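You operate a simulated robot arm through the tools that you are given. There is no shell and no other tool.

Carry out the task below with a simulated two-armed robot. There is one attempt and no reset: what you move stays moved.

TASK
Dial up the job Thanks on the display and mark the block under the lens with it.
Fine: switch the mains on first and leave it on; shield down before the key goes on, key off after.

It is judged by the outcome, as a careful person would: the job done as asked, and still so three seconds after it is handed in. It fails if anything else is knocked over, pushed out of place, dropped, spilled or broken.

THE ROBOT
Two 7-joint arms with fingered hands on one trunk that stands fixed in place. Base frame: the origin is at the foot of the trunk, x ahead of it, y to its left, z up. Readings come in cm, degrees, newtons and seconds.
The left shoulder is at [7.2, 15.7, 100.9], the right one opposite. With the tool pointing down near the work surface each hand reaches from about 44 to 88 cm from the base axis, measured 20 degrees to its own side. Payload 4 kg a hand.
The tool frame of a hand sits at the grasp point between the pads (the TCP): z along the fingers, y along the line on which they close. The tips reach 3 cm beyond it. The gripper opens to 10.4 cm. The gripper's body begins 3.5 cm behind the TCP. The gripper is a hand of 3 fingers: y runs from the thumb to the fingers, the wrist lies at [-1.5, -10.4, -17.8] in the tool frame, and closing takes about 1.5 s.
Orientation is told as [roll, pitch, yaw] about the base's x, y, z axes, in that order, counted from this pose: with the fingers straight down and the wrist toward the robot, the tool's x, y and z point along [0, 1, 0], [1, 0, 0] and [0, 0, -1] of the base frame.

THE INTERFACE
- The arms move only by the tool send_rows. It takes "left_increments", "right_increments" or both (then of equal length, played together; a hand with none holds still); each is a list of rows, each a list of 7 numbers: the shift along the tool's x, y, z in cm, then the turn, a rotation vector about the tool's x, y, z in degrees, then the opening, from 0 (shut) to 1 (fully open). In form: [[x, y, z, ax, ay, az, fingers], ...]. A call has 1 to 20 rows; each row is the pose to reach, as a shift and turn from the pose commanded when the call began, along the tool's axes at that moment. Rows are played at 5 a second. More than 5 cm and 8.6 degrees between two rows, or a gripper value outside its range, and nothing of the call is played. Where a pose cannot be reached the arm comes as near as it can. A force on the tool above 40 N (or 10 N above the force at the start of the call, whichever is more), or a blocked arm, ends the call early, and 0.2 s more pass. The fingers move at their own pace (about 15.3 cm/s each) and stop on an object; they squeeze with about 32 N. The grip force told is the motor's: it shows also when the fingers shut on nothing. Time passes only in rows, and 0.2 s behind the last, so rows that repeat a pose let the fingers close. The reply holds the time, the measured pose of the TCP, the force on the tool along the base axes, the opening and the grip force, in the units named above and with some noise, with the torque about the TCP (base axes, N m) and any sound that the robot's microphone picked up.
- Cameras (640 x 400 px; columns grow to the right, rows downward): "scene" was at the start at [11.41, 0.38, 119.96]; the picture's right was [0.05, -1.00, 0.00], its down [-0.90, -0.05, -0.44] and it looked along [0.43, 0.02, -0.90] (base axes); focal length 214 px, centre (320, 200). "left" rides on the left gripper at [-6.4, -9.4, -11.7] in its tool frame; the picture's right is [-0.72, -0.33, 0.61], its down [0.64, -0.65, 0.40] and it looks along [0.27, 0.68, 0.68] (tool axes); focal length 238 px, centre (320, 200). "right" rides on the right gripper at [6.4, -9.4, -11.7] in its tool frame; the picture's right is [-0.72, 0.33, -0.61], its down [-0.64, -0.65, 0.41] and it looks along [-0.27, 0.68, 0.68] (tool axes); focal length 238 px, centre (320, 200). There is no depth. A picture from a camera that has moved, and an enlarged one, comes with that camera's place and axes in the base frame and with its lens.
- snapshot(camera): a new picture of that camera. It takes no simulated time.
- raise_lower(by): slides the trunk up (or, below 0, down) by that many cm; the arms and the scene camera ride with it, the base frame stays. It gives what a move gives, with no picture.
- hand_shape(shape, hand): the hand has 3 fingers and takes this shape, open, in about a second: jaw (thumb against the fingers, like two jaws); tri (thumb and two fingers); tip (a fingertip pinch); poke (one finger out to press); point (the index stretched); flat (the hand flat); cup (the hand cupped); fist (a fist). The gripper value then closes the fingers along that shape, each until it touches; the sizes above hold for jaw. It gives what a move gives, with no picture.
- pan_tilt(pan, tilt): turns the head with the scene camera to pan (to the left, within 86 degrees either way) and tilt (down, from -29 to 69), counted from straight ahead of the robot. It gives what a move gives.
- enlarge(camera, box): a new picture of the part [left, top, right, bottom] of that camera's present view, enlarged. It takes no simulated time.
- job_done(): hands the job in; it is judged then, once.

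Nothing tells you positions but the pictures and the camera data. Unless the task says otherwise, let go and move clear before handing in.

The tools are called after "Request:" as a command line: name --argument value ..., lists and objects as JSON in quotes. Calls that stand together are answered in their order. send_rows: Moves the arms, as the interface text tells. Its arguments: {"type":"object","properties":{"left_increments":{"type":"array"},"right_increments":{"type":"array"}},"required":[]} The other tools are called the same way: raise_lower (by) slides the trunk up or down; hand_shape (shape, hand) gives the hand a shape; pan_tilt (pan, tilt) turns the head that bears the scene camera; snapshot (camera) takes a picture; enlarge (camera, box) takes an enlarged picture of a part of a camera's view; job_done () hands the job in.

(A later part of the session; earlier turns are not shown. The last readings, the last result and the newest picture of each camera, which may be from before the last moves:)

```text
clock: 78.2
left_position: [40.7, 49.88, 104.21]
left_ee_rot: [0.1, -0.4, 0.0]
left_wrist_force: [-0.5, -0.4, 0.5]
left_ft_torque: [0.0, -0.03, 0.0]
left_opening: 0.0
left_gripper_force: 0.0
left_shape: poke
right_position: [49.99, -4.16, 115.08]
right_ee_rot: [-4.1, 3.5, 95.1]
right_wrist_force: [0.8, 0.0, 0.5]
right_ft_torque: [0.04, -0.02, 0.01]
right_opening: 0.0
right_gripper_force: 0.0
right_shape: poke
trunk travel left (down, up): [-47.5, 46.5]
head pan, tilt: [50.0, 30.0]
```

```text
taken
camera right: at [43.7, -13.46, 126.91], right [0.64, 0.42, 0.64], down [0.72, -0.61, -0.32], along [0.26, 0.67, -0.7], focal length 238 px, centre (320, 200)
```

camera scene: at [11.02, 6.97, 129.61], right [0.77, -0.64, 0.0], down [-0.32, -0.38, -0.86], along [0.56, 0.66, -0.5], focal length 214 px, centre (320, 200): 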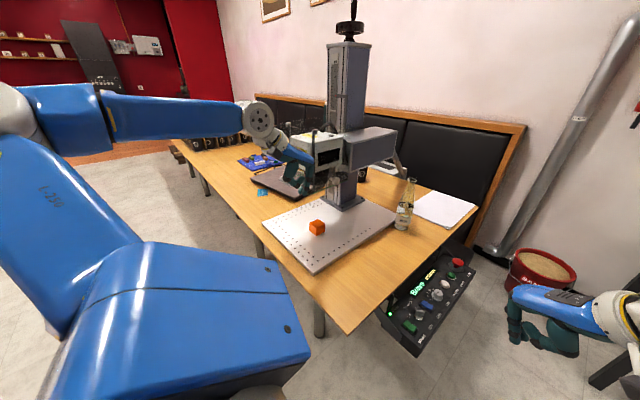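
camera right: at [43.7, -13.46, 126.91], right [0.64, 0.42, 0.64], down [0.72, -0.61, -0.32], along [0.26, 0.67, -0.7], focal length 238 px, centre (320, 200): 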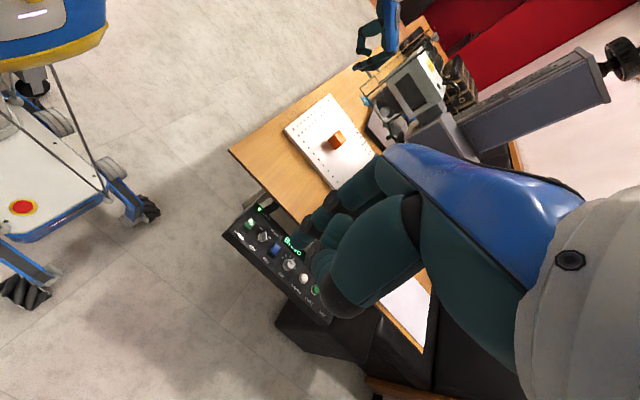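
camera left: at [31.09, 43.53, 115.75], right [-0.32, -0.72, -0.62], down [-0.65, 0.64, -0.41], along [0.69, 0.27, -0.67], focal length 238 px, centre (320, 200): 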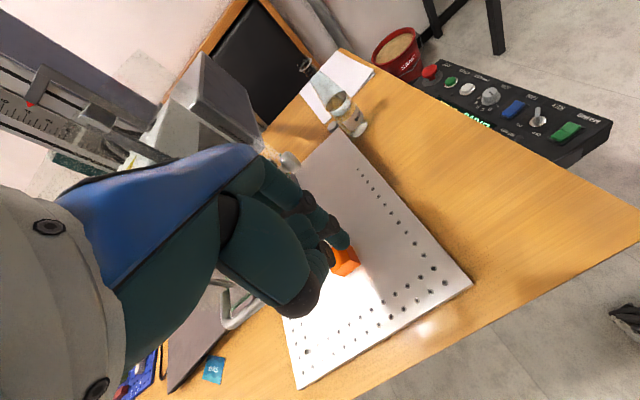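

Request:
enlarge --camera "right" --box '[340, 30, 470, 150]'

Request:
send_rows --left_increments '[[1, -1, -3, 0, 0, 0, 0], [2, -2, -6, 0, 0, 0, 0], [4, -3, -9, 0, 0, 0, 0], [6, -4, -12, 0, 0, 0, 0], [9, -5, -14, 0, 0, 0, 0], [12, -6, -16, 0, 0, 0, 0]]'

Request:
enlarge --camera "right" --box '[340, 30, 470, 150]'

Request:
enlarge --camera "scene" --box '[270, 100, 370, 200]'

Request:
snapshot --camera "left"

```text
3.33 times, centred on (405, 90) of right
camera zoom: at [43.7, -13.46, 126.91], right [0.64, 0.42, 0.64], down [0.72, -0.61, -0.32], along [0.26, 0.67, -0.7], focal length 794 px, centre (37, 567)
```

zoom: 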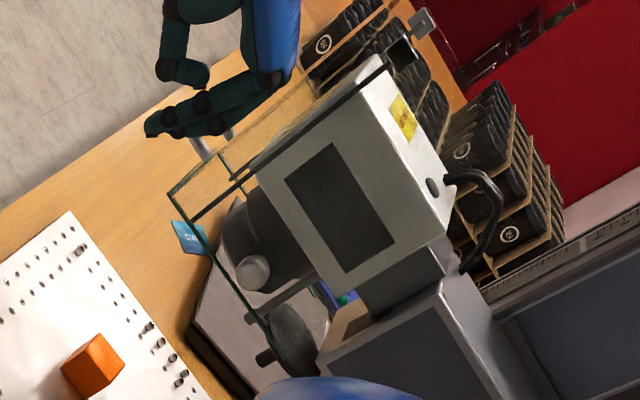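

```text
clock: 79.6
left_position: [34.53, 61.97, 120.13]
left_ee_rot: [0.0, -0.5, 0.0]
left_wrist_force: [-0.3, 0.8, 0.6]
left_ft_torque: [-0.01, -0.01, -0.01]
left_opening: 0.01
left_gripper_force: 0.0
left_shape: poke
right_position: [49.99, -3.94, 115.02]
right_ee_rot: [-4.0, 3.7, 95.0]
right_wrist_force: [-0.2, -0.1, 0.4]
right_ft_torque: [-0.05, -0.02, 0.02]
right_opening: 0.0
right_gripper_force: 0.1
right_shape: poke
trunk travel left (down, up): [-47.5, 46.5]
head pan, tilt: [50.0, 30.0]
```

```text
3.33 times, centred on (405, 90) of right
camera zoom: at [43.7, -13.3, 126.88], right [0.64, 0.42, 0.64], down [0.72, -0.61, -0.32], along [0.26, 0.67, -0.7], focal length 794 px, centre (37, 567)
```

zoom: 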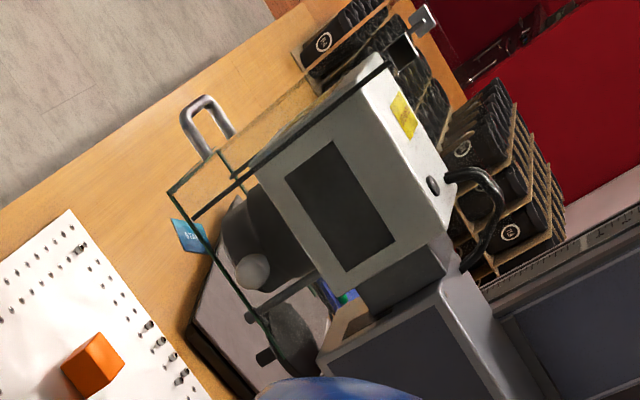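

```text
4.00 times, centred on (320, 150) of scene
camera zoom: at [11.06, 7.13, 129.6], right [0.77, -0.64, 0.0], down [-0.32, -0.39, -0.86], along [0.56, 0.66, -0.5], focal length 858 px, centre (320, 400)
```

zoom: 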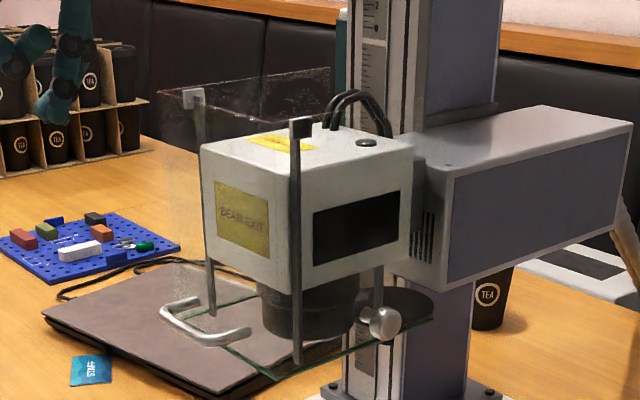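

```text
taken
camera left: at [24.94, 55.73, 131.72], right [-0.32, -0.72, -0.62], down [-0.65, 0.64, -0.41], along [0.69, 0.27, -0.67], focal length 238 px, centre (320, 200)
```

left: 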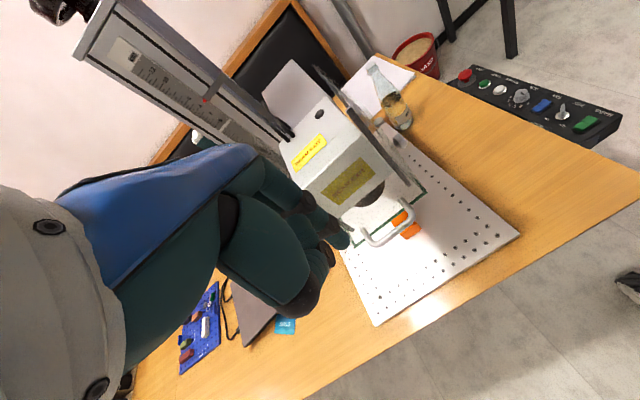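

The hood slides vertically and carries a U-handle whose bar is centred at about [42.1, 60.4, 100.9]. I'll grip that bar with the left hand in jaw shape, tilted back 25°, and push it down.

Request:
hand_shape --shape "jaw" --hand "left"

Request:
send_rows --left_increments '[[-0.3, 0.7, 2, -4, 0, 0, 0.45], [-0.6, 1.4, 4, -8, 0, 0, 0.45], [-0.9, 2.1, 6, -12, 0, 0, 0.45], [-1.2, 2.8, 8, -16, 0, 0, 0.45], [-1.4, 3.5, 10, -20, 0, 0, 0.45], [-1.6, 4.2, 12, -25, 0, 0, 0.45], [-1.6, 4.2, 12, -25, 0, 0, 0.45]]'

Request:
snapshot --camera "left"

Request:
enlarge --camera "right" --box '[330, 0, 470, 130]'

Request:
enlarge --camera "scene" --box '[230, 90, 390, 210]'

```text
clock: 80.5
left_position: [34.47, 61.75, 120.18]
left_ee_rot: [0.0, -0.5, 0.0]
left_wrist_force: [0.1, -0.3, 0.1]
left_ft_torque: [-0.01, 0.02, -0.01]
left_opening: 10.41
left_gripper_force: 0.0
left_shape: jaw
right_position: [49.98, -4.12, 114.98]
right_ee_rot: [-4.0, 3.5, 95.0]
right_wrist_force: [0.1, 0.0, -0.2]
right_ft_torque: [0.02, 0.02, 0.01]
right_opening: 0.01
right_gripper_force: 0.1
right_shape: poke
trunk travel left (down, up): [-47.5, 46.5]
head pan, tilt: [50.0, 30.0]
```

```text
clock: 82.1
left_position: [38.69, 60.12, 108.22]
left_ee_rot: [0.2, -25.4, -0.1]
left_wrist_force: [0.3, -0.3, 0.8]
left_ft_torque: [-0.02, -0.01, 0.01]
left_opening: 4.73
left_gripper_force: 0.1
left_shape: jaw
right_position: [50.03, -4.07, 115.0]
right_ee_rot: [-4.1, 3.5, 95.0]
right_wrist_force: [0.6, 0.5, -0.2]
right_ft_torque: [-0.02, 0.02, 0.0]
right_opening: 0.0
right_gripper_force: 0.1
right_shape: poke
trunk travel left (down, up): [-47.5, 46.5]
head pan, tilt: [50.0, 30.0]
```

```text
taken
camera left: at [25.21, 53.92, 114.64], right [-0.03, -0.72, -0.69], down [-0.42, 0.64, -0.65], along [0.91, 0.27, -0.32], focal length 238 px, centre (320, 200)
```

left: 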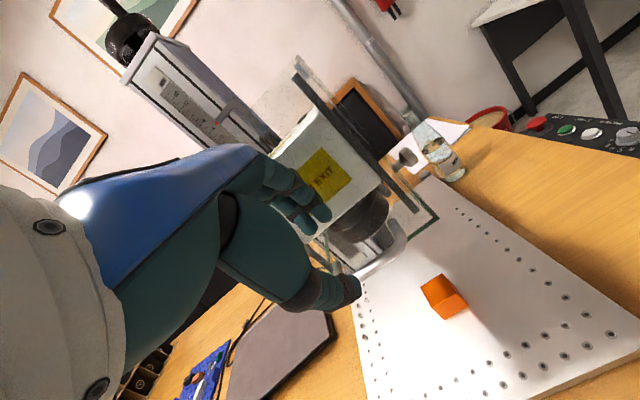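

```text
3.08 times, centred on (400, 65) of right
camera zoom: at [43.67, -13.44, 126.89], right [0.64, 0.42, 0.64], down [0.72, -0.61, -0.32], along [0.26, 0.67, -0.7], focal length 733 px, centre (74, 615)
```

zoom: 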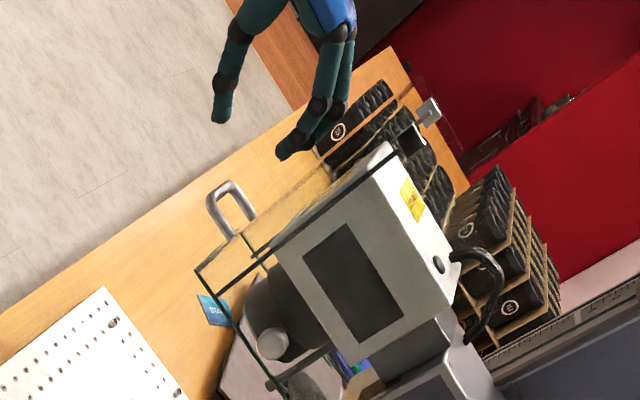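

```text
3.33 times, centred on (310, 150) of scene
camera zoom: at [11.01, 6.99, 129.62], right [0.77, -0.64, 0.0], down [-0.32, -0.38, -0.86], along [0.56, 0.66, -0.5], focal length 715 px, centre (353, 367)
```

zoom: 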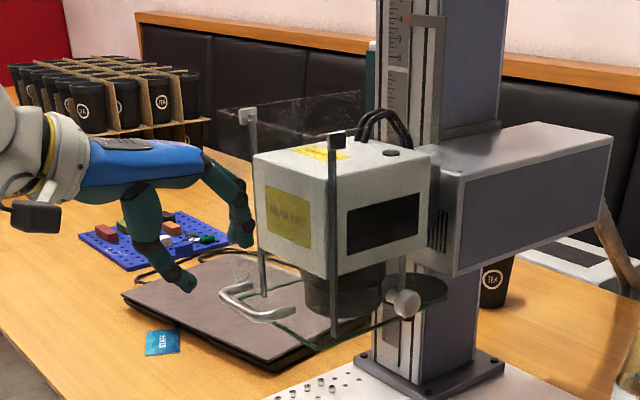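

The bar is at about [41.9, 59.2, 101.3]. Advancing along the finger direction with a narrower opening, then gripping.

Request:
send_rows --left_increments '[[-0.3, 0, 0, 0, 0, 0, 0.3], [-0.9, 0, 1.5, 0, 0, 0, 0.3], [-0.9, 0, 3, 0, 0, 0, 0.3], [-0.9, 0, 4.5, 0, 0, 0, 0.3], [-0.9, -0.1, 5.6, 0, 0, 0, 0.3], [-0.9, -0.1, 5.6, 0, 0, 0, 0.3]]'

Request:
snapshot --camera "left"

Request:
enlarge --camera "right" --box '[330, 0, 470, 130]'

Request:
enlarge --camera "scene" --box '[250, 100, 350, 190]'

```text
clock: 83.5
left_position: [40.54, 59.35, 103.26]
left_ee_rot: [0.2, -25.6, 0.0]
left_wrist_force: [-14.0, 0.0, 3.4]
left_ft_torque: [0.02, -0.59, 0.11]
left_opening: 3.0
left_gripper_force: 0.0
left_shape: jaw
right_position: [49.72, -4.16, 115.29]
right_ee_rot: [-4.2, 3.5, 95.1]
right_wrist_force: [-0.4, 0.0, 0.5]
right_ft_torque: [0.0, -0.02, 0.01]
right_opening: 0.0
right_gripper_force: 0.1
right_shape: poke
trunk travel left (down, up): [-47.5, 46.5]
head pan, tilt: [50.0, 30.0]
```

```text
taken
camera left: at [27.14, 53.06, 109.67], right [-0.03, -0.72, -0.7], down [-0.41, 0.64, -0.65], along [0.91, 0.27, -0.32], focal length 238 px, centre (320, 200)
```

left: 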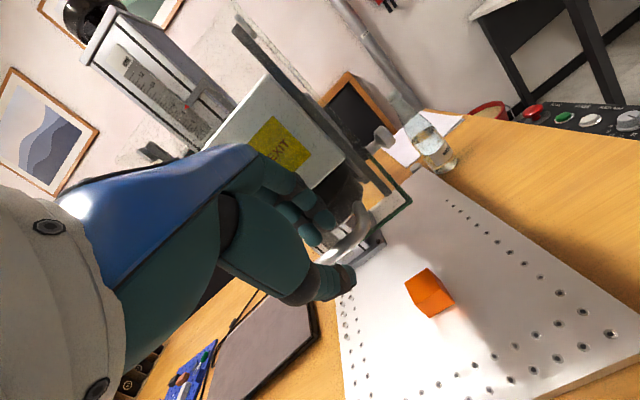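

```text
3.08 times, centred on (400, 65) of right
camera zoom: at [43.28, -13.48, 127.02], right [0.64, 0.42, 0.64], down [0.73, -0.61, -0.32], along [0.26, 0.67, -0.7], focal length 733 px, centre (74, 615)
```

zoom: 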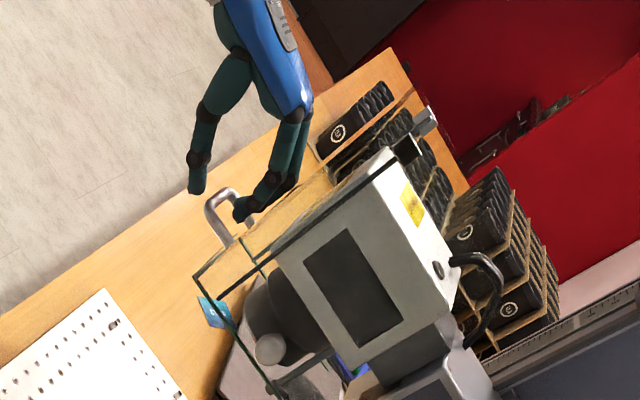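

```text
4.44 times, centred on (300, 145) of scene
camera zoom: at [10.49, 6.9, 129.67], right [0.77, -0.64, 0.0], down [-0.32, -0.38, -0.87], along [0.56, 0.66, -0.5], focal length 953 px, centre (409, 444)
```

zoom: 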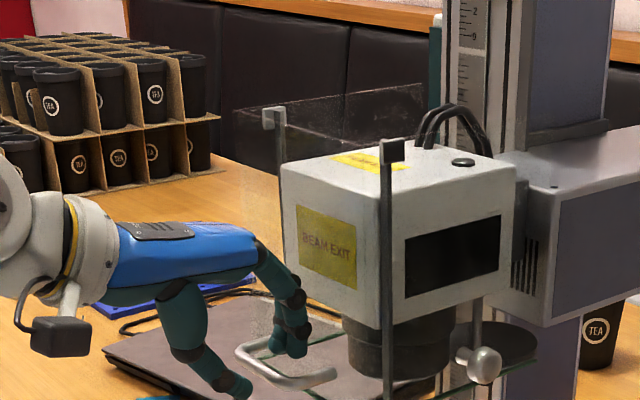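

The fingers straddle the bar with the far ones lightly touching the glass. I'll back off a little and close the grip.

Request:
send_rows --left_increments '[[0, -0.8, -0.2, 0, 0, 0, 0.3], [0, -1.0, -0.3, 0, 0, 0, 0.2], [0, -1.0, -0.3, 0, 0, 0, 0.1], [0, -1.0, -0.3, 0, 0, 0, 0.0], [0, -1.0, -0.3, 0, 0, 0, 0.0], [0, -1.0, -0.3, 0, 0, 0, 0.0], [0, -1.0, -0.3, 0, 0, 0, 0.0], [0, -1.0, -0.3, 0, 0, 0, 0.0]]'

Request:
enlarge --camera "scene" --box '[250, 100, 350, 190]'

Request:
enlarge --camera "right" --box '[330, 0, 470, 130]'

```text
clock: 85.3
left_position: [40.02, 59.29, 102.91]
left_ee_rot: [0.1, -25.4, -0.1]
left_wrist_force: [0.3, -1.4, -0.4]
left_ft_torque: [-0.05, 0.01, -0.02]
left_opening: 0.29
left_gripper_force: 32.0
left_shape: jaw
right_position: [50.1, -4.21, 115.04]
right_ee_rot: [-4.1, 3.4, 94.9]
right_wrist_force: [0.1, 0.0, 0.1]
right_ft_torque: [0.0, 0.0, 0.0]
right_opening: 0.0
right_gripper_force: 0.2
right_shape: poke
trunk travel left (down, up): [-47.5, 46.5]
head pan, tilt: [50.0, 30.0]
```

```text
4.44 times, centred on (300, 145) of scene
camera zoom: at [11.0, 6.9, 129.62], right [0.77, -0.64, 0.0], down [-0.32, -0.38, -0.87], along [0.56, 0.66, -0.5], focal length 953 px, centre (409, 444)
```

zoom: 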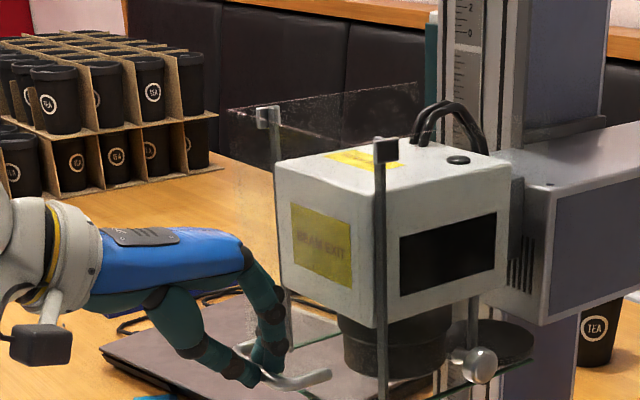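

```text
3.08 times, centred on (400, 65) of right
camera zoom: at [43.66, -13.48, 126.88], right [0.64, 0.42, 0.64], down [0.72, -0.61, -0.32], along [0.26, 0.67, -0.7], focal length 733 px, centre (74, 615)
```

zoom: 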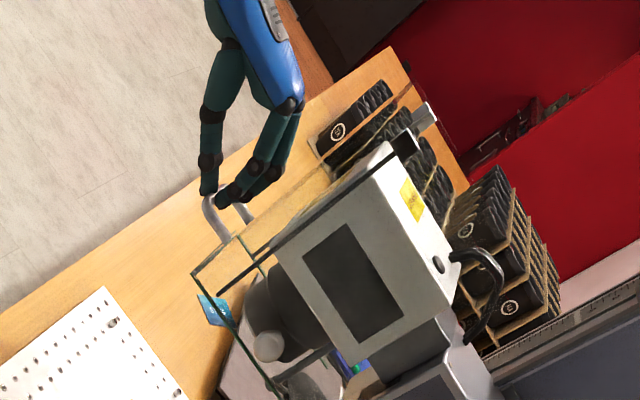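

The fingertips are closed on or just above the bar. I'll push gently down 3 cm and see how it responds.

Request:
send_rows --left_increments '[[0, -0.21, 0.45, 0, 0, 0, 0], [0, -0.43, 0.9, 0, 0, 0, 0], [0, -0.64, 1.35, 0, 0, 0, 0], [0, -0.86, 1.8, 0, 0, 0, 0], [0, -1.07, 2.26, 0, 0, 0, 0], [0, -1.29, 2.7, 0, 0, 0, 0]]'

Request:
enlarge --camera "scene" --box '[250, 100, 350, 190]'

Request:
enlarge --camera "right" --box '[330, 0, 470, 130]'

```text
clock: 86.7
left_position: [39.97, 59.24, 99.84]
left_ee_rot: [0.1, -25.4, -0.1]
left_wrist_force: [-0.7, -2.3, 1.6]
left_ft_torque: [-0.09, 0.0, -0.01]
left_opening: 0.3
left_gripper_force: 31.6
left_shape: jaw
right_position: [50.12, -4.2, 115.09]
right_ee_rot: [-4.1, 3.5, 95.0]
right_wrist_force: [0.3, -0.5, -0.1]
right_ft_torque: [0.0, -0.02, 0.01]
right_opening: 0.01
right_gripper_force: 0.0
right_shape: poke
trunk travel left (down, up): [-47.5, 46.5]
head pan, tilt: [50.0, 30.0]
```

```text
4.44 times, centred on (300, 145) of scene
camera zoom: at [10.97, 6.86, 129.63], right [0.77, -0.64, 0.0], down [-0.32, -0.38, -0.87], along [0.56, 0.66, -0.5], focal length 953 px, centre (409, 444)
```

zoom: 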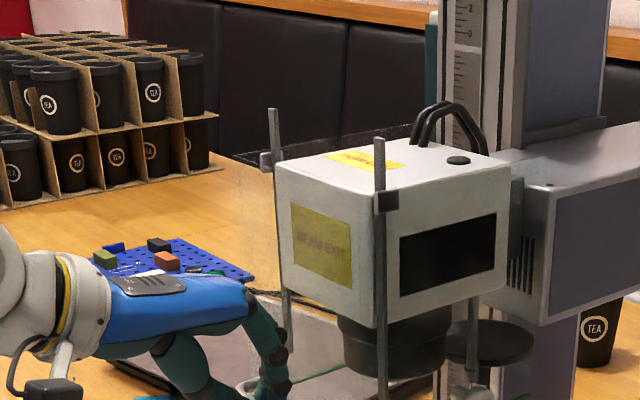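

```text
3.08 times, centred on (400, 65) of right
camera zoom: at [43.64, -13.49, 126.89], right [0.64, 0.42, 0.64], down [0.72, -0.61, -0.32], along [0.26, 0.67, -0.7], focal length 733 px, centre (74, 615)
```

zoom: 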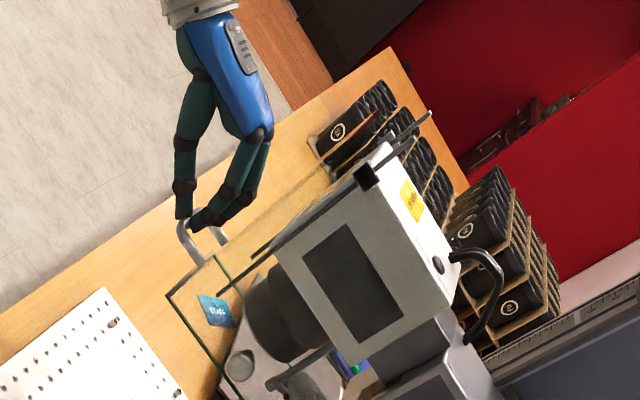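

The shield slides down smoothly with the handle. Continuing down.

Request:
send_rows --left_increments '[[0, -0.64, 1.35, 0, 0, 0, 0], [0, -1.29, 2.7, 0, 0, 0, 0], [0, -1.93, 4.06, 0, 0, 0, 0], [0, -2.57, 5.4, 0, 0, 0, 0], [0, -3.22, 6.77, 0, 0, 0, 0], [0, -3.86, 8.1, 0, 0, 0, 0], [0, -4.3, 9.03, 0, 0, 0, 0]]'

Request:
enlarge --camera "scene" --box '[230, 100, 390, 240]'

Request:
enlarge --camera "right" --box '[300, 0, 470, 150]'

```text
clock: 88.3
left_position: [40.15, 59.3, 89.97]
left_ee_rot: [0.2, -25.5, 0.0]
left_wrist_force: [0.0, 0.0, 0.7]
left_ft_torque: [0.02, -0.04, 0.01]
left_opening: 0.2
left_gripper_force: 32.4
left_shape: jaw
right_position: [50.06, -4.08, 115.14]
right_ee_rot: [-4.1, 3.5, 94.9]
right_wrist_force: [0.6, -0.3, -0.6]
right_ft_torque: [0.01, 0.0, -0.03]
right_opening: 0.0
right_gripper_force: 0.1
right_shape: poke
trunk travel left (down, up): [-47.5, 46.5]
head pan, tilt: [50.0, 30.0]
```

```text
2.86 times, centred on (310, 170) of scene
camera zoom: at [10.93, 6.94, 129.62], right [0.77, -0.64, 0.0], down [-0.32, -0.38, -0.87], along [0.56, 0.66, -0.5], focal length 613 px, centre (349, 286)
```

zoom: 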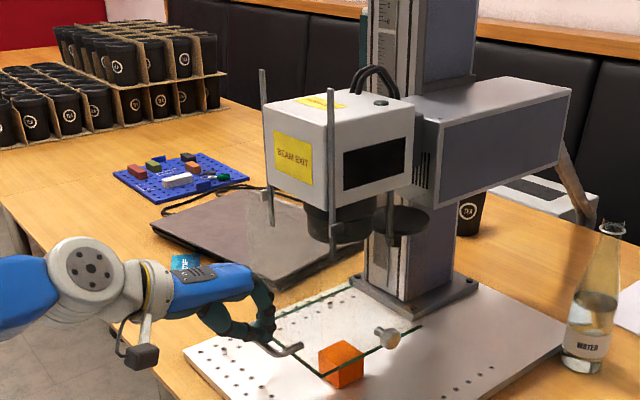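

```text
2.67 times, centred on (385, 75) of right
camera zoom: at [43.62, -13.44, 126.9], right [0.64, 0.42, 0.64], down [0.72, -0.61, -0.32], along [0.26, 0.67, -0.7], focal length 636 px, centre (147, 533)
```

zoom: 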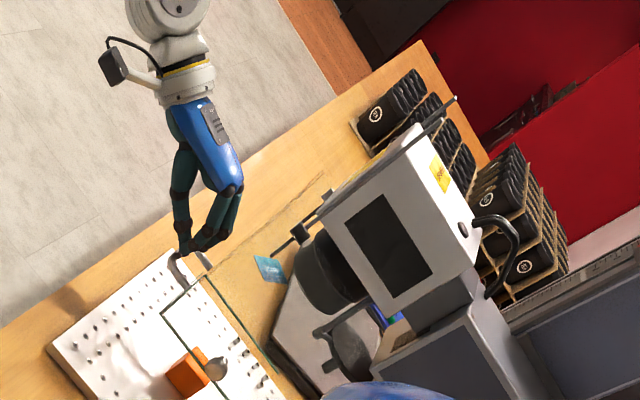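

Request:
send_rows --left_increments '[[0, -0.43, 0.9, 0, 0, 0, 0], [0, -0.86, 1.8, 0, 0, 0, 0], [0, -1.29, 2.7, 0, 0, 0, 0], [0, -1.72, 3.6, 0, 0, 0, 0], [0, -2.14, 4.5, 0, 0, 0, 0], [0, -2.4, 5.0, 0, 0, 0, 0]]'

Request:
enlarge --camera "scene" --box '[230, 100, 390, 240]'

Request:
enlarge --camera "right" --box '[300, 0, 470, 150]'

Request:
snapshot --camera "left"

```text
clock: 89.6
left_position: [40.65, 59.32, 85.79]
left_ee_rot: [0.7, -26.9, -0.1]
left_wrist_force: [0.2, -2.7, 20.0]
left_ft_torque: [-0.11, -0.2, -0.03]
left_opening: 0.37
left_gripper_force: 31.8
left_shape: jaw
right_position: [49.86, -4.44, 115.13]
right_ee_rot: [-4.1, 3.4, 94.9]
right_wrist_force: [0.7, 0.2, 0.2]
right_ft_torque: [0.01, -0.04, -0.03]
right_opening: 0.0
right_gripper_force: 0.0
right_shape: poke
trunk travel left (down, up): [-47.5, 46.5]
head pan, tilt: [50.0, 30.0]
stopped in row 6 (left hand): the force on the tool passed its limit at 42 N (the readings are from after the stop); the commanded pose is now the measured one
```

```text
2.86 times, centred on (310, 170) of scene
camera zoom: at [10.81, 6.58, 129.66], right [0.77, -0.64, 0.0], down [-0.32, -0.38, -0.87], along [0.56, 0.66, -0.5], focal length 613 px, centre (349, 286)
```

zoom: 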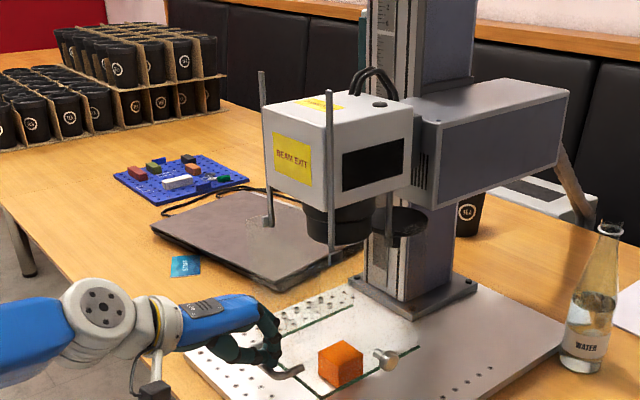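

```text
2.67 times, centred on (385, 75) of right
camera zoom: at [43.57, -13.74, 126.88], right [0.64, 0.42, 0.64], down [0.72, -0.61, -0.32], along [0.26, 0.67, -0.7], focal length 636 px, centre (147, 533)
```

zoom: 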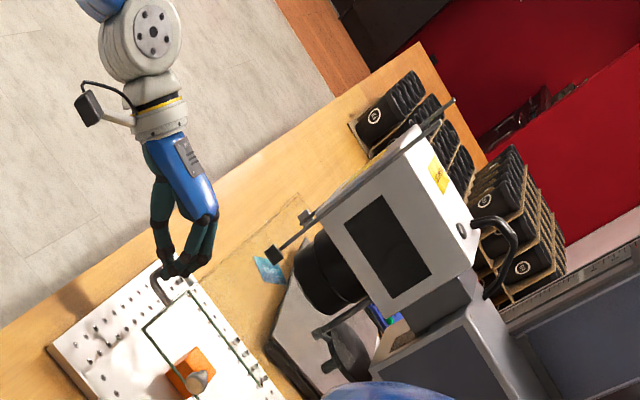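

```text
taken
camera left: at [26.95, 52.94, 91.91], right [-0.01, -0.71, -0.7], down [-0.4, 0.65, -0.65], along [0.92, 0.28, -0.29], focal length 238 px, centre (320, 200)
```

left: 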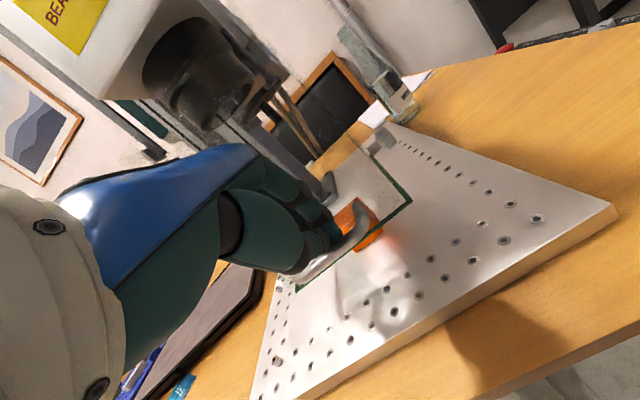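

The sliders have reached the bottom of their posts, so the shield is fully down around the block. I'll release the handle and back away carefully.

Request:
send_rows --left_increments '[[0, 0.1, -0.2, 0, 0, 0, 0.1], [0, 0.1, -0.2, 0, 0, 0, 0.2], [0, 0.1, -0.2, 0, 0, 0, 0.28], [0, 0.1, -0.2, 0, 0, 0, 0.28], [0, 0, -1.5, 0, 0, 0, 0.28], [0, 0, -3.5, 0, 0, 0, 0.28], [0, 0, -6, 0, 0, 0, 0.28]]'

Request:
enlarge --camera "scene" --box '[230, 100, 390, 240]'

Request:
enlarge --camera "right" --box '[300, 0, 470, 150]'

Request:
snapshot --camera "left"

```text
clock: 91.2
left_position: [37.66, 59.28, 90.62]
left_ee_rot: [0.5, -26.4, 0.0]
left_wrist_force: [-0.5, 0.2, 0.7]
left_ft_torque: [0.01, 0.01, -0.01]
left_opening: 2.89
left_gripper_force: 0.0
left_shape: jaw
right_position: [49.93, -4.41, 115.06]
right_ee_rot: [-4.2, 3.5, 95.1]
right_wrist_force: [0.2, 0.2, -0.5]
right_ft_torque: [0.02, 0.01, 0.01]
right_opening: 0.02
right_gripper_force: 0.0
right_shape: poke
trunk travel left (down, up): [-47.5, 46.5]
head pan, tilt: [50.0, 30.0]
```

```text
2.86 times, centred on (310, 170) of scene
camera zoom: at [10.93, 6.74, 129.63], right [0.77, -0.64, 0.0], down [-0.32, -0.38, -0.87], along [0.56, 0.66, -0.5], focal length 613 px, centre (349, 286)
```

zoom: 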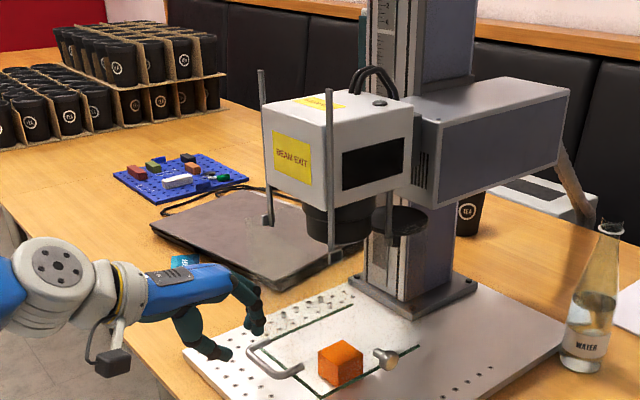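

```text
2.67 times, centred on (385, 75) of right
camera zoom: at [43.61, -13.73, 126.87], right [0.64, 0.42, 0.64], down [0.72, -0.61, -0.32], along [0.26, 0.67, -0.7], focal length 636 px, centre (147, 533)
```

zoom: 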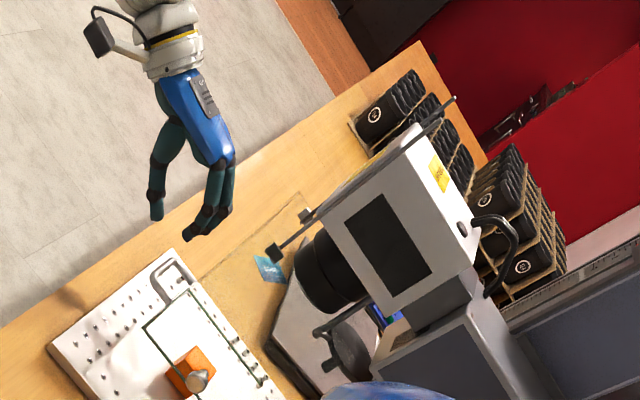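

```text
taken
camera left: at [24.07, 52.92, 96.93], right [-0.02, -0.71, -0.7], down [-0.41, 0.65, -0.65], along [0.91, 0.27, -0.3], focal length 238 px, centre (320, 200)
```

left: 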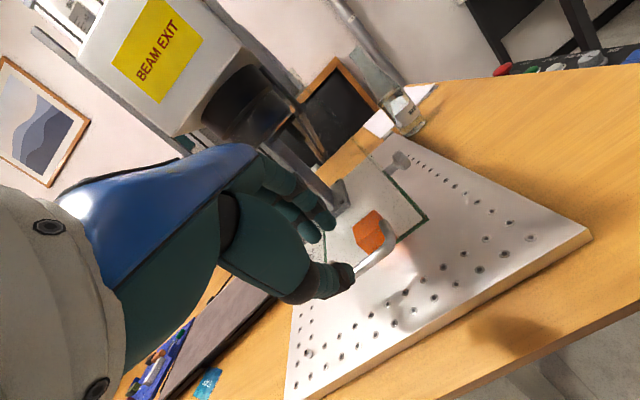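

The shield is down and stays down. I'll retreat the left hand, then bring the right hand in jaw shape toward the JOB dial at about [69, 16.7].

Request:
hand_shape --shape "jaw" --hand "right"

Request:
send_rows --left_increments '[[0, 0, -2, 0, 0, 0, 0.28], [0, 0, -5, 0, 0, 0, 0.4], [0, 0, -8, 2, 0, 0, 0.4], [0, 0, -11, 4, 0, 0, 0.4], [0, 0, -14, 6, 0, 0, 0.4], [0, 0, -14, 6, 0, 0, 0.4], [0, 0, -14, 6, 0, 0, 0.4], [0, 0, -14, 6, 0, 0, 0.4]]' --right_increments '[[-1.7, 1.2, 2.5, 0, 0.5, 2.5, 0.6], [-3.4, 2.4, 5, 0, 1, 5, 0.6], [-5.1, 3.6, 7.5, 0, 1.5, 7.5, 0.6], [-6.8, 4.8, 10, 0, 2, 10, 0.6], [-8.5, 6, 12.5, 0, 2.5, 12.5, 0.6], [-10.2, 7.2, 15, -1, 3, 15, 0.6], [-11.8, 8.3, 17.5, -2, 3.5, 17.5, 0.6], [-13.3, 9.4, 20, -3, 4, 20, 0.6]]'

Request:
snapshot --camera "right"

Request:
pan_tilt --pan 15 --tilt 45

Request:
snapshot --camera "scene"

Request:
snapshot --camera "left"

```text
clock: 92.1
left_position: [37.69, 59.56, 90.53]
left_ee_rot: [0.6, -26.5, 0.0]
left_wrist_force: [0.0, 0.1, 0.2]
left_ft_torque: [-0.01, 0.0, -0.01]
left_opening: 2.92
left_gripper_force: 0.1
left_shape: jaw
right_position: [50.05, -4.17, 115.11]
right_ee_rot: [-4.0, 3.6, 94.9]
right_wrist_force: [0.1, -0.3, 0.9]
right_ft_torque: [-0.01, -0.02, 0.0]
right_opening: 10.4
right_gripper_force: 0.2
right_shape: jaw
trunk travel left (down, up): [-47.5, 46.5]
head pan, tilt: [50.0, 30.0]
```

```text
clock: 93.9
left_position: [34.93, 61.48, 102.41]
left_ee_rot: [0.5, -20.5, 0.1]
left_wrist_force: [-0.5, 0.9, -0.1]
left_ft_torque: [0.02, 0.0, 0.01]
left_opening: 4.13
left_gripper_force: 0.1
left_shape: jaw
left hand out of reach, approached as far as the arm can: row 3, 4, 5, 6, 7, 8
right_position: [64.06, 5.31, 95.58]
right_ee_rot: [-0.6, -0.3, 75.1]
right_wrist_force: [-0.3, 0.2, -0.2]
right_ft_torque: [0.02, -0.02, 0.0]
right_opening: 6.28
right_gripper_force: 0.1
right_shape: jaw
trunk travel left (down, up): [-47.5, 46.5]
head pan, tilt: [50.0, 30.0]
```

```text
taken
camera right: at [55.4, -2.18, 107.2], right [0.77, 0.13, 0.62], down [0.46, -0.79, -0.4], along [0.44, 0.59, -0.67], focal length 238 px, centre (320, 200)
```

right: 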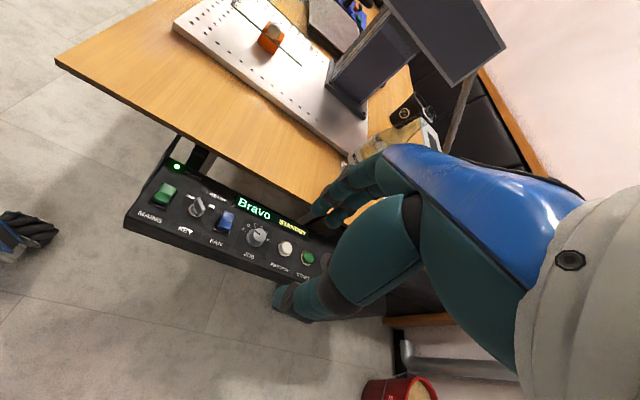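

```text
clock: 95.0
left_position: [34.92, 61.38, 102.45]
left_ee_rot: [0.6, -20.5, 0.2]
left_wrist_force: [-0.1, 0.6, 1.1]
left_ft_torque: [-0.01, 0.01, -0.02]
left_opening: 4.13
left_gripper_force: 0.0
left_shape: jaw
right_position: [64.01, 5.4, 95.61]
right_ee_rot: [-0.6, -0.3, 75.2]
right_wrist_force: [-0.6, 0.5, 0.7]
right_ft_torque: [-0.02, 0.03, -0.01]
right_opening: 6.26
right_gripper_force: 0.1
right_shape: jaw
trunk travel left (down, up): [-47.5, 46.5]
head pan, tilt: [15.0, 45.0]
```

```text
taken
camera scene: at [13.06, 2.2, 127.36], right [0.26, -0.97, 0.0], down [-0.68, -0.18, -0.71], along [0.68, 0.18, -0.71], focal length 214 px, centre (320, 200)
```

scene: 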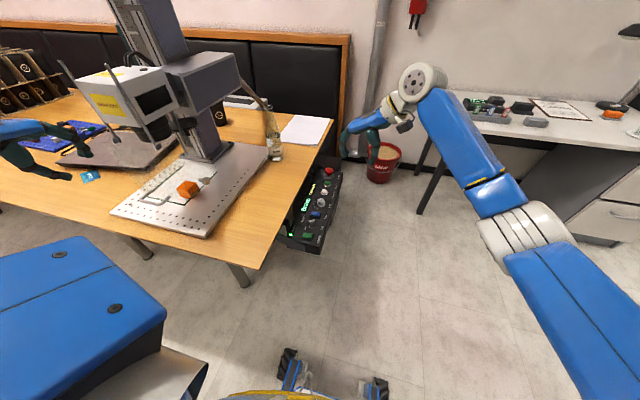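

```text
taken
camera left: at [22.0, 55.09, 110.13], right [-0.09, -0.71, -0.69], down [-0.47, 0.64, -0.6], along [0.88, 0.28, -0.4], focal length 238 px, centre (320, 200)
```

left: 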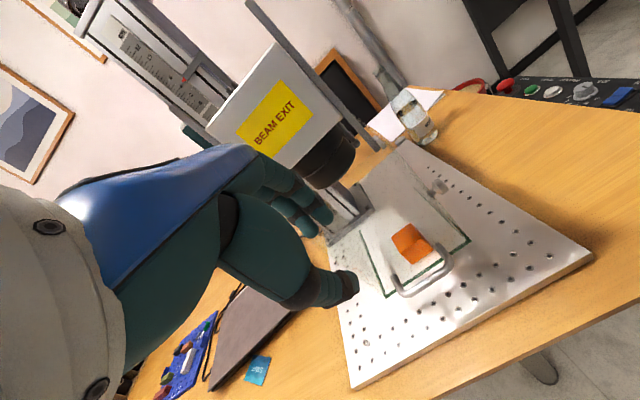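

Request:
send_rows --right_increments '[[-0.3, 2, 3.3, 0, 0, 0, 0.55], [-0.6, 4, 6.6, 0, 0, 0, 0.55], [-0.9, 6, 9.9, 0, 0, 0, 0.55], [-1.2, 8, 13.2, 0, 0, 0, 0.55], [-1.5, 10, 16.4, 0, 0, 0, 0.55], [-1.74, 12.06, 19.6, 0, 0, 0, 0.55], [-1.74, 12.06, 19.6, 0, 0, 0, 0.55]]'

Request:
snapshot --camera "right"

Request:
enlarge --camera "scene" --box '[270, 140, 380, 250]'

Request:
enlarge --camera "left" --box '[470, 50, 640, 150]'

```text
clock: 96.5
left_position: [34.85, 61.34, 102.56]
left_ee_rot: [0.6, -20.4, 0.1]
left_wrist_force: [0.0, 0.2, 0.2]
left_ft_torque: [0.02, 0.01, 0.02]
left_opening: 4.15
left_gripper_force: 0.0
left_shape: jaw
right_position: [67.45, 15.31, 77.34]
right_ee_rot: [-0.6, -0.5, 75.2]
right_wrist_force: [0.2, -0.1, -0.2]
right_ft_torque: [0.02, -0.03, 0.0]
right_opening: 5.74
right_gripper_force: 0.1
right_shape: jaw
right hand out of reach, approached as far as the arm can: row 6, 7
trunk travel left (down, up): [-47.5, 46.5]
head pan, tilt: [15.0, 45.0]
```

```text
taken
camera right: at [58.84, 7.79, 88.83], right [0.77, 0.13, 0.62], down [0.46, -0.79, -0.4], along [0.44, 0.6, -0.67], focal length 238 px, centre (320, 200)
```

right: 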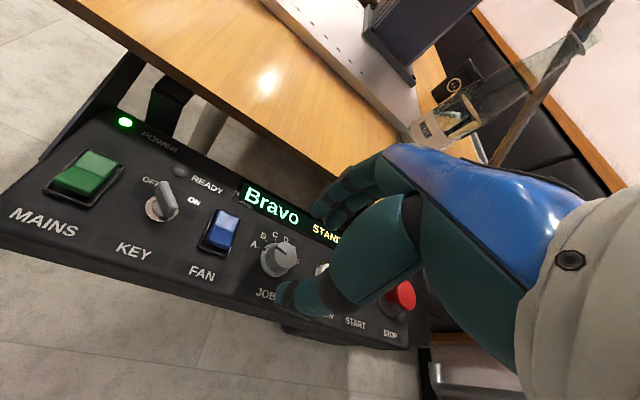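

```text
3.64 times, centred on (325, 195) of scene
camera zoom: at [13.09, 2.12, 127.36], right [0.26, -0.97, 0.0], down [-0.68, -0.18, -0.71], along [0.68, 0.18, -0.71], focal length 780 px, centre (302, 218)
```

zoom: 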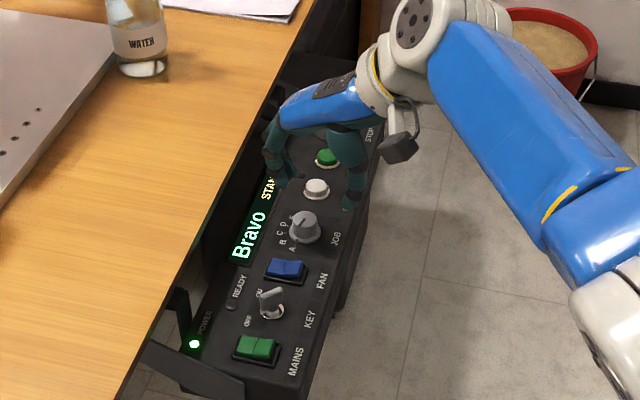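

```text
3.76 times, centred on (555, 100) of left
camera zoom: at [22.01, 54.94, 110.2], right [-0.09, -0.71, -0.7], down [-0.47, 0.64, -0.6], along [0.88, 0.28, -0.4], focal length 897 px, centre (-565, 576)
```

zoom: 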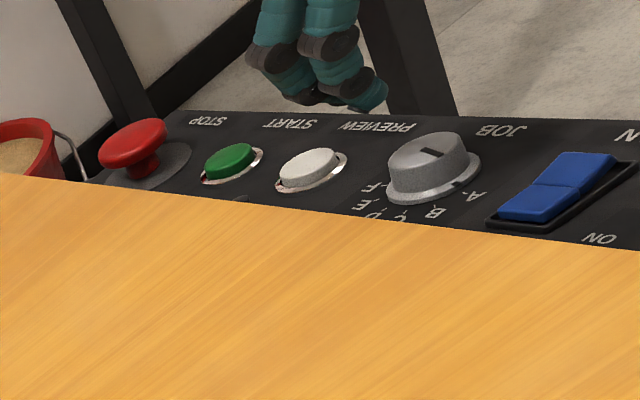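

The right arm is just out of reach at yaw 75°. I'll lift it, reposition the left hand to view the panel, lower the trunk a little and use less yaw.

Request:
send_rows --left_increments '[[-2, 1.5, -1, 3, 0, 0, 0.4], [-4, 3, -2, 6, 0, 0, 0.4], [-6.5, 4.5, -3, 10, 0, 0, 0.4], [-9, 6, -4, 14, 0, 0, 0.4], [-11.5, 7.5, -5, 17, 0, 0, 0.4], [-14.3, 9.2, -6.1, 20, 0, 0, 0.4], [-14.3, 9.2, -6.1, 20, 0, 0, 0.4]]' --right_increments '[[0, -0.5, -3, 0, 0, 4, 0.55], [0.2, -2, -6, 0, 0, 8, 0.55], [0.4, -3.5, -9, 0, 0, 13, 0.55], [0.6, -5, -12, 0, 0, 18, 0.55], [0.8, -6, -14, 0, 0, 24, 0.55], [1, -7.1, -14, 0, 0, 30, 0.55], [1, -7.1, -14, 0, 0, 30, 0.55]]'

Request:
snapshot --camera "left"

Request:
snapshot --camera "scene"

```text
clock: 98.2
left_position: [41.39, 47.12, 111.32]
left_ee_rot: [0.4, -0.4, 0.3]
left_wrist_force: [0.5, -0.4, -0.3]
left_ft_torque: [0.01, -0.01, -0.01]
left_opening: 4.15
left_gripper_force: 0.0
left_shape: jaw
right_position: [64.4, 8.66, 91.05]
right_ee_rot: [-0.2, -0.6, 45.0]
right_wrist_force: [-0.1, -0.1, 1.5]
right_ft_torque: [0.0, 0.0, 0.03]
right_opening: 5.74
right_gripper_force: 0.1
right_shape: jaw
trunk travel left (down, up): [-47.5, 46.5]
head pan, tilt: [15.0, 45.0]
```

```text
taken
camera left: at [31.87, 40.74, 122.9], right [-0.32, -0.72, -0.62], down [-0.65, 0.64, -0.4], along [0.69, 0.28, -0.67], focal length 238 px, centre (320, 200)
```

left: 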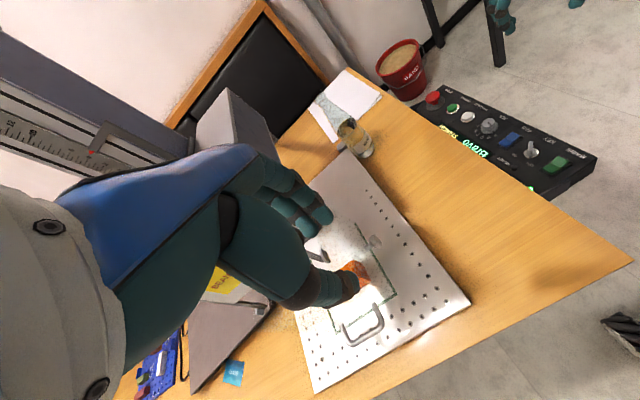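

```text
taken
camera scene: at [13.04, 2.18, 127.36], right [0.26, -0.97, 0.0], down [-0.68, -0.18, -0.71], along [0.68, 0.18, -0.71], focal length 214 px, centre (320, 200)
```

scene: 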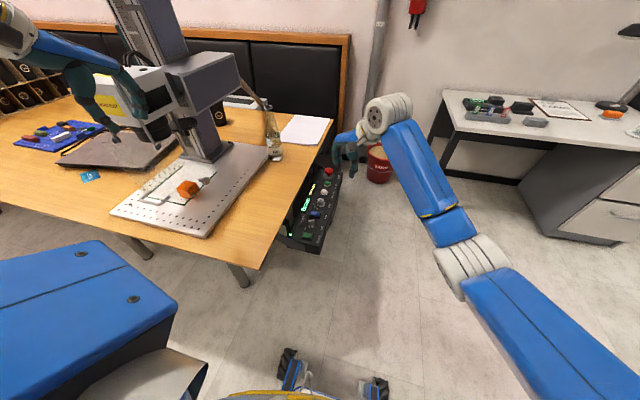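

Request:
raise_lower --by -8

Request:
send_rows --right_increments '[[0.6, 2, 1, 0, 0, 0, 0.55], [1.2, 4, 3, 0, 0, 0, 0.55], [1.8, 6, 5, 0, 0, 0, 0.55], [2.5, 8.7, 7.2, 0, 0, 0, 0.55], [2.5, 8.7, 7.2, 0, 0, 0, 0.55]]'

Request:
snapshot --camera "right"

Request:
enlarge --camera "scene" --box '[270, 120, 390, 240]'

Request:
enlarge --camera "left" --box '[410, 50, 600, 180]'

```text
clock: 99.3
left_position: [41.41, 47.15, 103.43]
left_ee_rot: [0.5, -0.5, 0.2]
left_wrist_force: [0.4, 0.5, -0.6]
left_ft_torque: [0.05, -0.01, 0.04]
left_opening: 4.11
left_gripper_force: 0.1
left_shape: jaw
right_position: [64.41, 8.77, 83.29]
right_ee_rot: [-0.3, -0.6, 45.0]
right_wrist_force: [-0.1, 0.0, 0.4]
right_ft_torque: [-0.01, 0.0, 0.0]
right_opening: 5.75
right_gripper_force: 0.2
right_shape: jaw
trunk travel left (down, up): [-39.5, 54.5]
head pan, tilt: [15.0, 45.0]
```

```text
clock: 100.5
left_position: [41.31, 47.06, 103.35]
left_ee_rot: [0.5, -0.4, 0.3]
left_wrist_force: [0.4, 0.0, -0.4]
left_ft_torque: [0.04, 0.02, 0.0]
left_opening: 4.13
left_gripper_force: 0.0
left_shape: jaw
right_position: [68.96, 16.7, 76.18]
right_ee_rot: [-0.3, -0.5, 45.1]
right_wrist_force: [-0.1, -0.1, 0.6]
right_ft_torque: [0.0, 0.04, -0.02]
right_opening: 5.73
right_gripper_force: 0.0
right_shape: jaw
trunk travel left (down, up): [-39.5, 54.5]
head pan, tilt: [15.0, 45.0]
```

```text
taken
camera right: at [57.66, 14.41, 87.73], right [0.73, -0.28, 0.62], down [0.0, -0.91, -0.41], along [0.68, 0.3, -0.67], focal length 238 px, centre (320, 200)
```

right: 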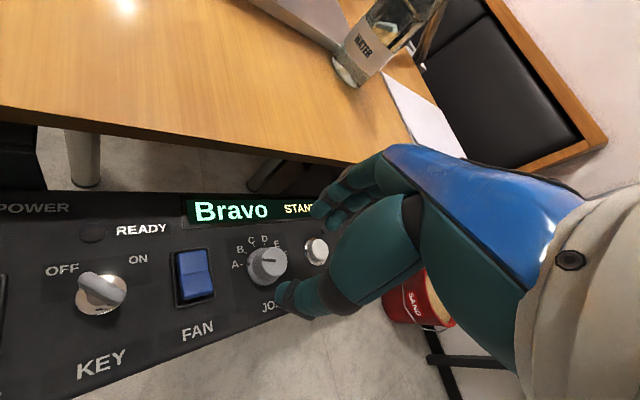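

```text
3.33 times, centred on (330, 180) of scene
camera zoom: at [13.06, 2.25, 119.36], right [0.26, -0.97, 0.0], down [-0.68, -0.18, -0.71], along [0.68, 0.18, -0.71], focal length 715 px, centre (287, 267)
```

zoom: 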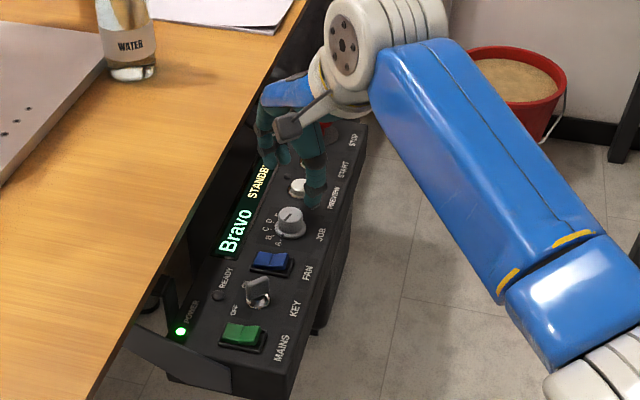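

```text
3.08 times, centred on (505, 115) of left
camera zoom: at [31.87, 40.71, 114.88], right [-0.32, -0.72, -0.62], down [-0.65, 0.64, -0.4], along [0.69, 0.28, -0.67], focal length 733 px, centre (-249, 462)
```

zoom: 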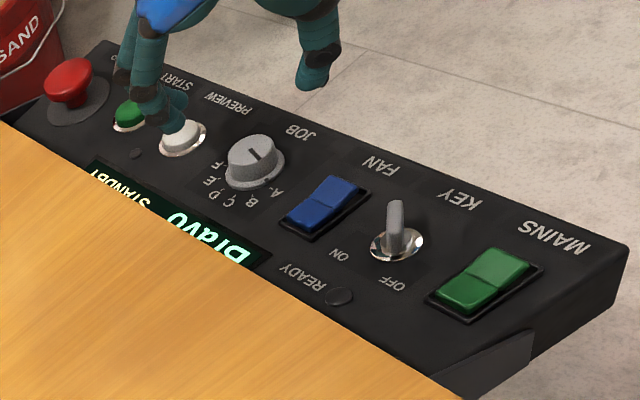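

The grip centre is well aligned with the knob. Descending around it and closing.

Request:
send_rows --right_increments '[[0.5, -0.15, 1.5, 0, 0, 0, 0.55], [0.5, -0.15, 3, 0, 0, 0, 0.52], [0.5, -0.15, 4.5, 0, 0, 0, 0.52], [0.5, -0.15, 5.7, 0, 0, 0, 0.52]]'

Request:
snapshot --camera "right"

Request:
enlarge --camera "left" --box '[410, 50, 600, 180]'

```text
clock: 101.5
left_position: [41.42, 47.09, 103.34]
left_ee_rot: [0.4, -0.5, 0.3]
left_wrist_force: [-0.1, 0.6, 0.2]
left_ft_torque: [0.02, 0.01, -0.03]
left_opening: 4.12
left_gripper_force: 0.0
left_shape: jaw
right_position: [68.56, 16.97, 70.26]
right_ee_rot: [-0.2, -0.5, 45.2]
right_wrist_force: [0.4, 0.1, 0.5]
right_ft_torque: [0.01, -0.01, -0.04]
right_opening: 5.44
right_gripper_force: 0.0
right_shape: jaw
trunk travel left (down, up): [-39.5, 54.5]
head pan, tilt: [15.0, 45.0]
```

```text
taken
camera right: at [57.27, 14.74, 81.96], right [0.73, -0.28, 0.62], down [0.0, -0.91, -0.41], along [0.68, 0.3, -0.67], focal length 238 px, centre (320, 200)
```

right: 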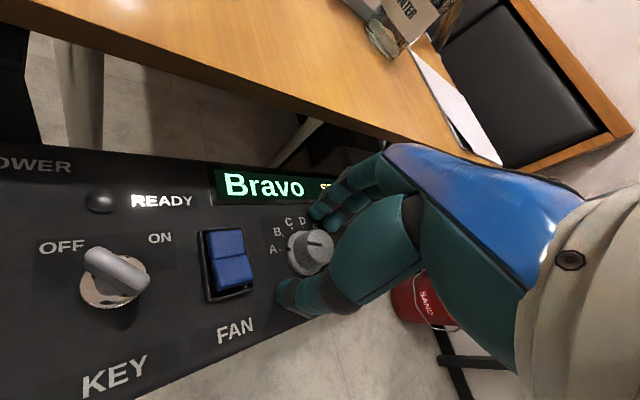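

```text
3.08 times, centred on (505, 115) of left
camera zoom: at [31.91, 40.74, 114.86], right [-0.32, -0.72, -0.62], down [-0.65, 0.64, -0.4], along [0.69, 0.28, -0.67], focal length 733 px, centre (-249, 462)
```

zoom: 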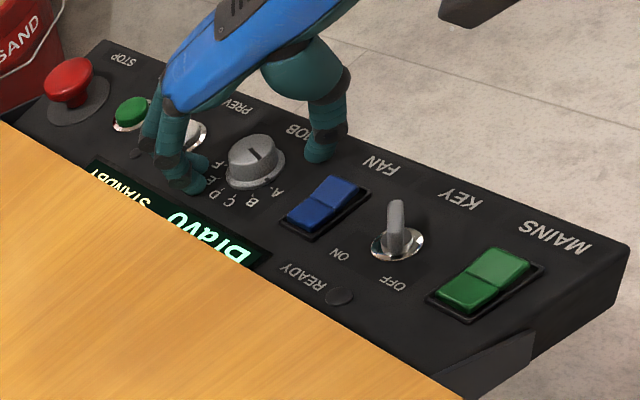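

Perfectly straddled. Closing on the knob.

Request:
send_rows --right_increments '[[0, 0, 0, 0, 0, 0, 0.3], [0, 0, 0, 0, 0, 0, 0.15], [0, 0, 0, 0, 0, 0, 0.0], [0, 0, 0, 0, 0, 0, 0.0], [0, 0, 0, 0, 0, 0, 0.0]]'

Request:
enlarge --camera "left" --box '[410, 50, 600, 180]'

```text
clock: 102.7
left_position: [41.42, 47.11, 103.34]
left_ee_rot: [0.5, -0.5, 0.3]
left_wrist_force: [-0.1, -0.1, 0.6]
left_ft_torque: [0.03, 0.0, -0.01]
left_opening: 4.13
left_gripper_force: 0.0
left_shape: jaw
right_position: [68.52, 17.02, 70.35]
right_ee_rot: [-0.2, -0.6, 45.1]
right_wrist_force: [-3.0, 1.0, 0.8]
right_ft_torque: [0.05, 0.07, 0.02]
right_opening: 2.05
right_gripper_force: 31.9
right_shape: jaw
trunk travel left (down, up): [-39.5, 54.5]
head pan, tilt: [15.0, 45.0]
```

```text
3.08 times, centred on (505, 115) of left
camera zoom: at [31.84, 40.75, 114.88], right [-0.32, -0.72, -0.62], down [-0.65, 0.64, -0.4], along [0.69, 0.28, -0.67], focal length 733 px, centre (-249, 462)
```

zoom: 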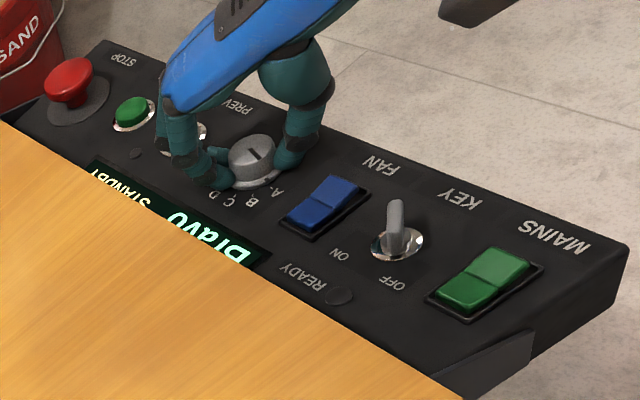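

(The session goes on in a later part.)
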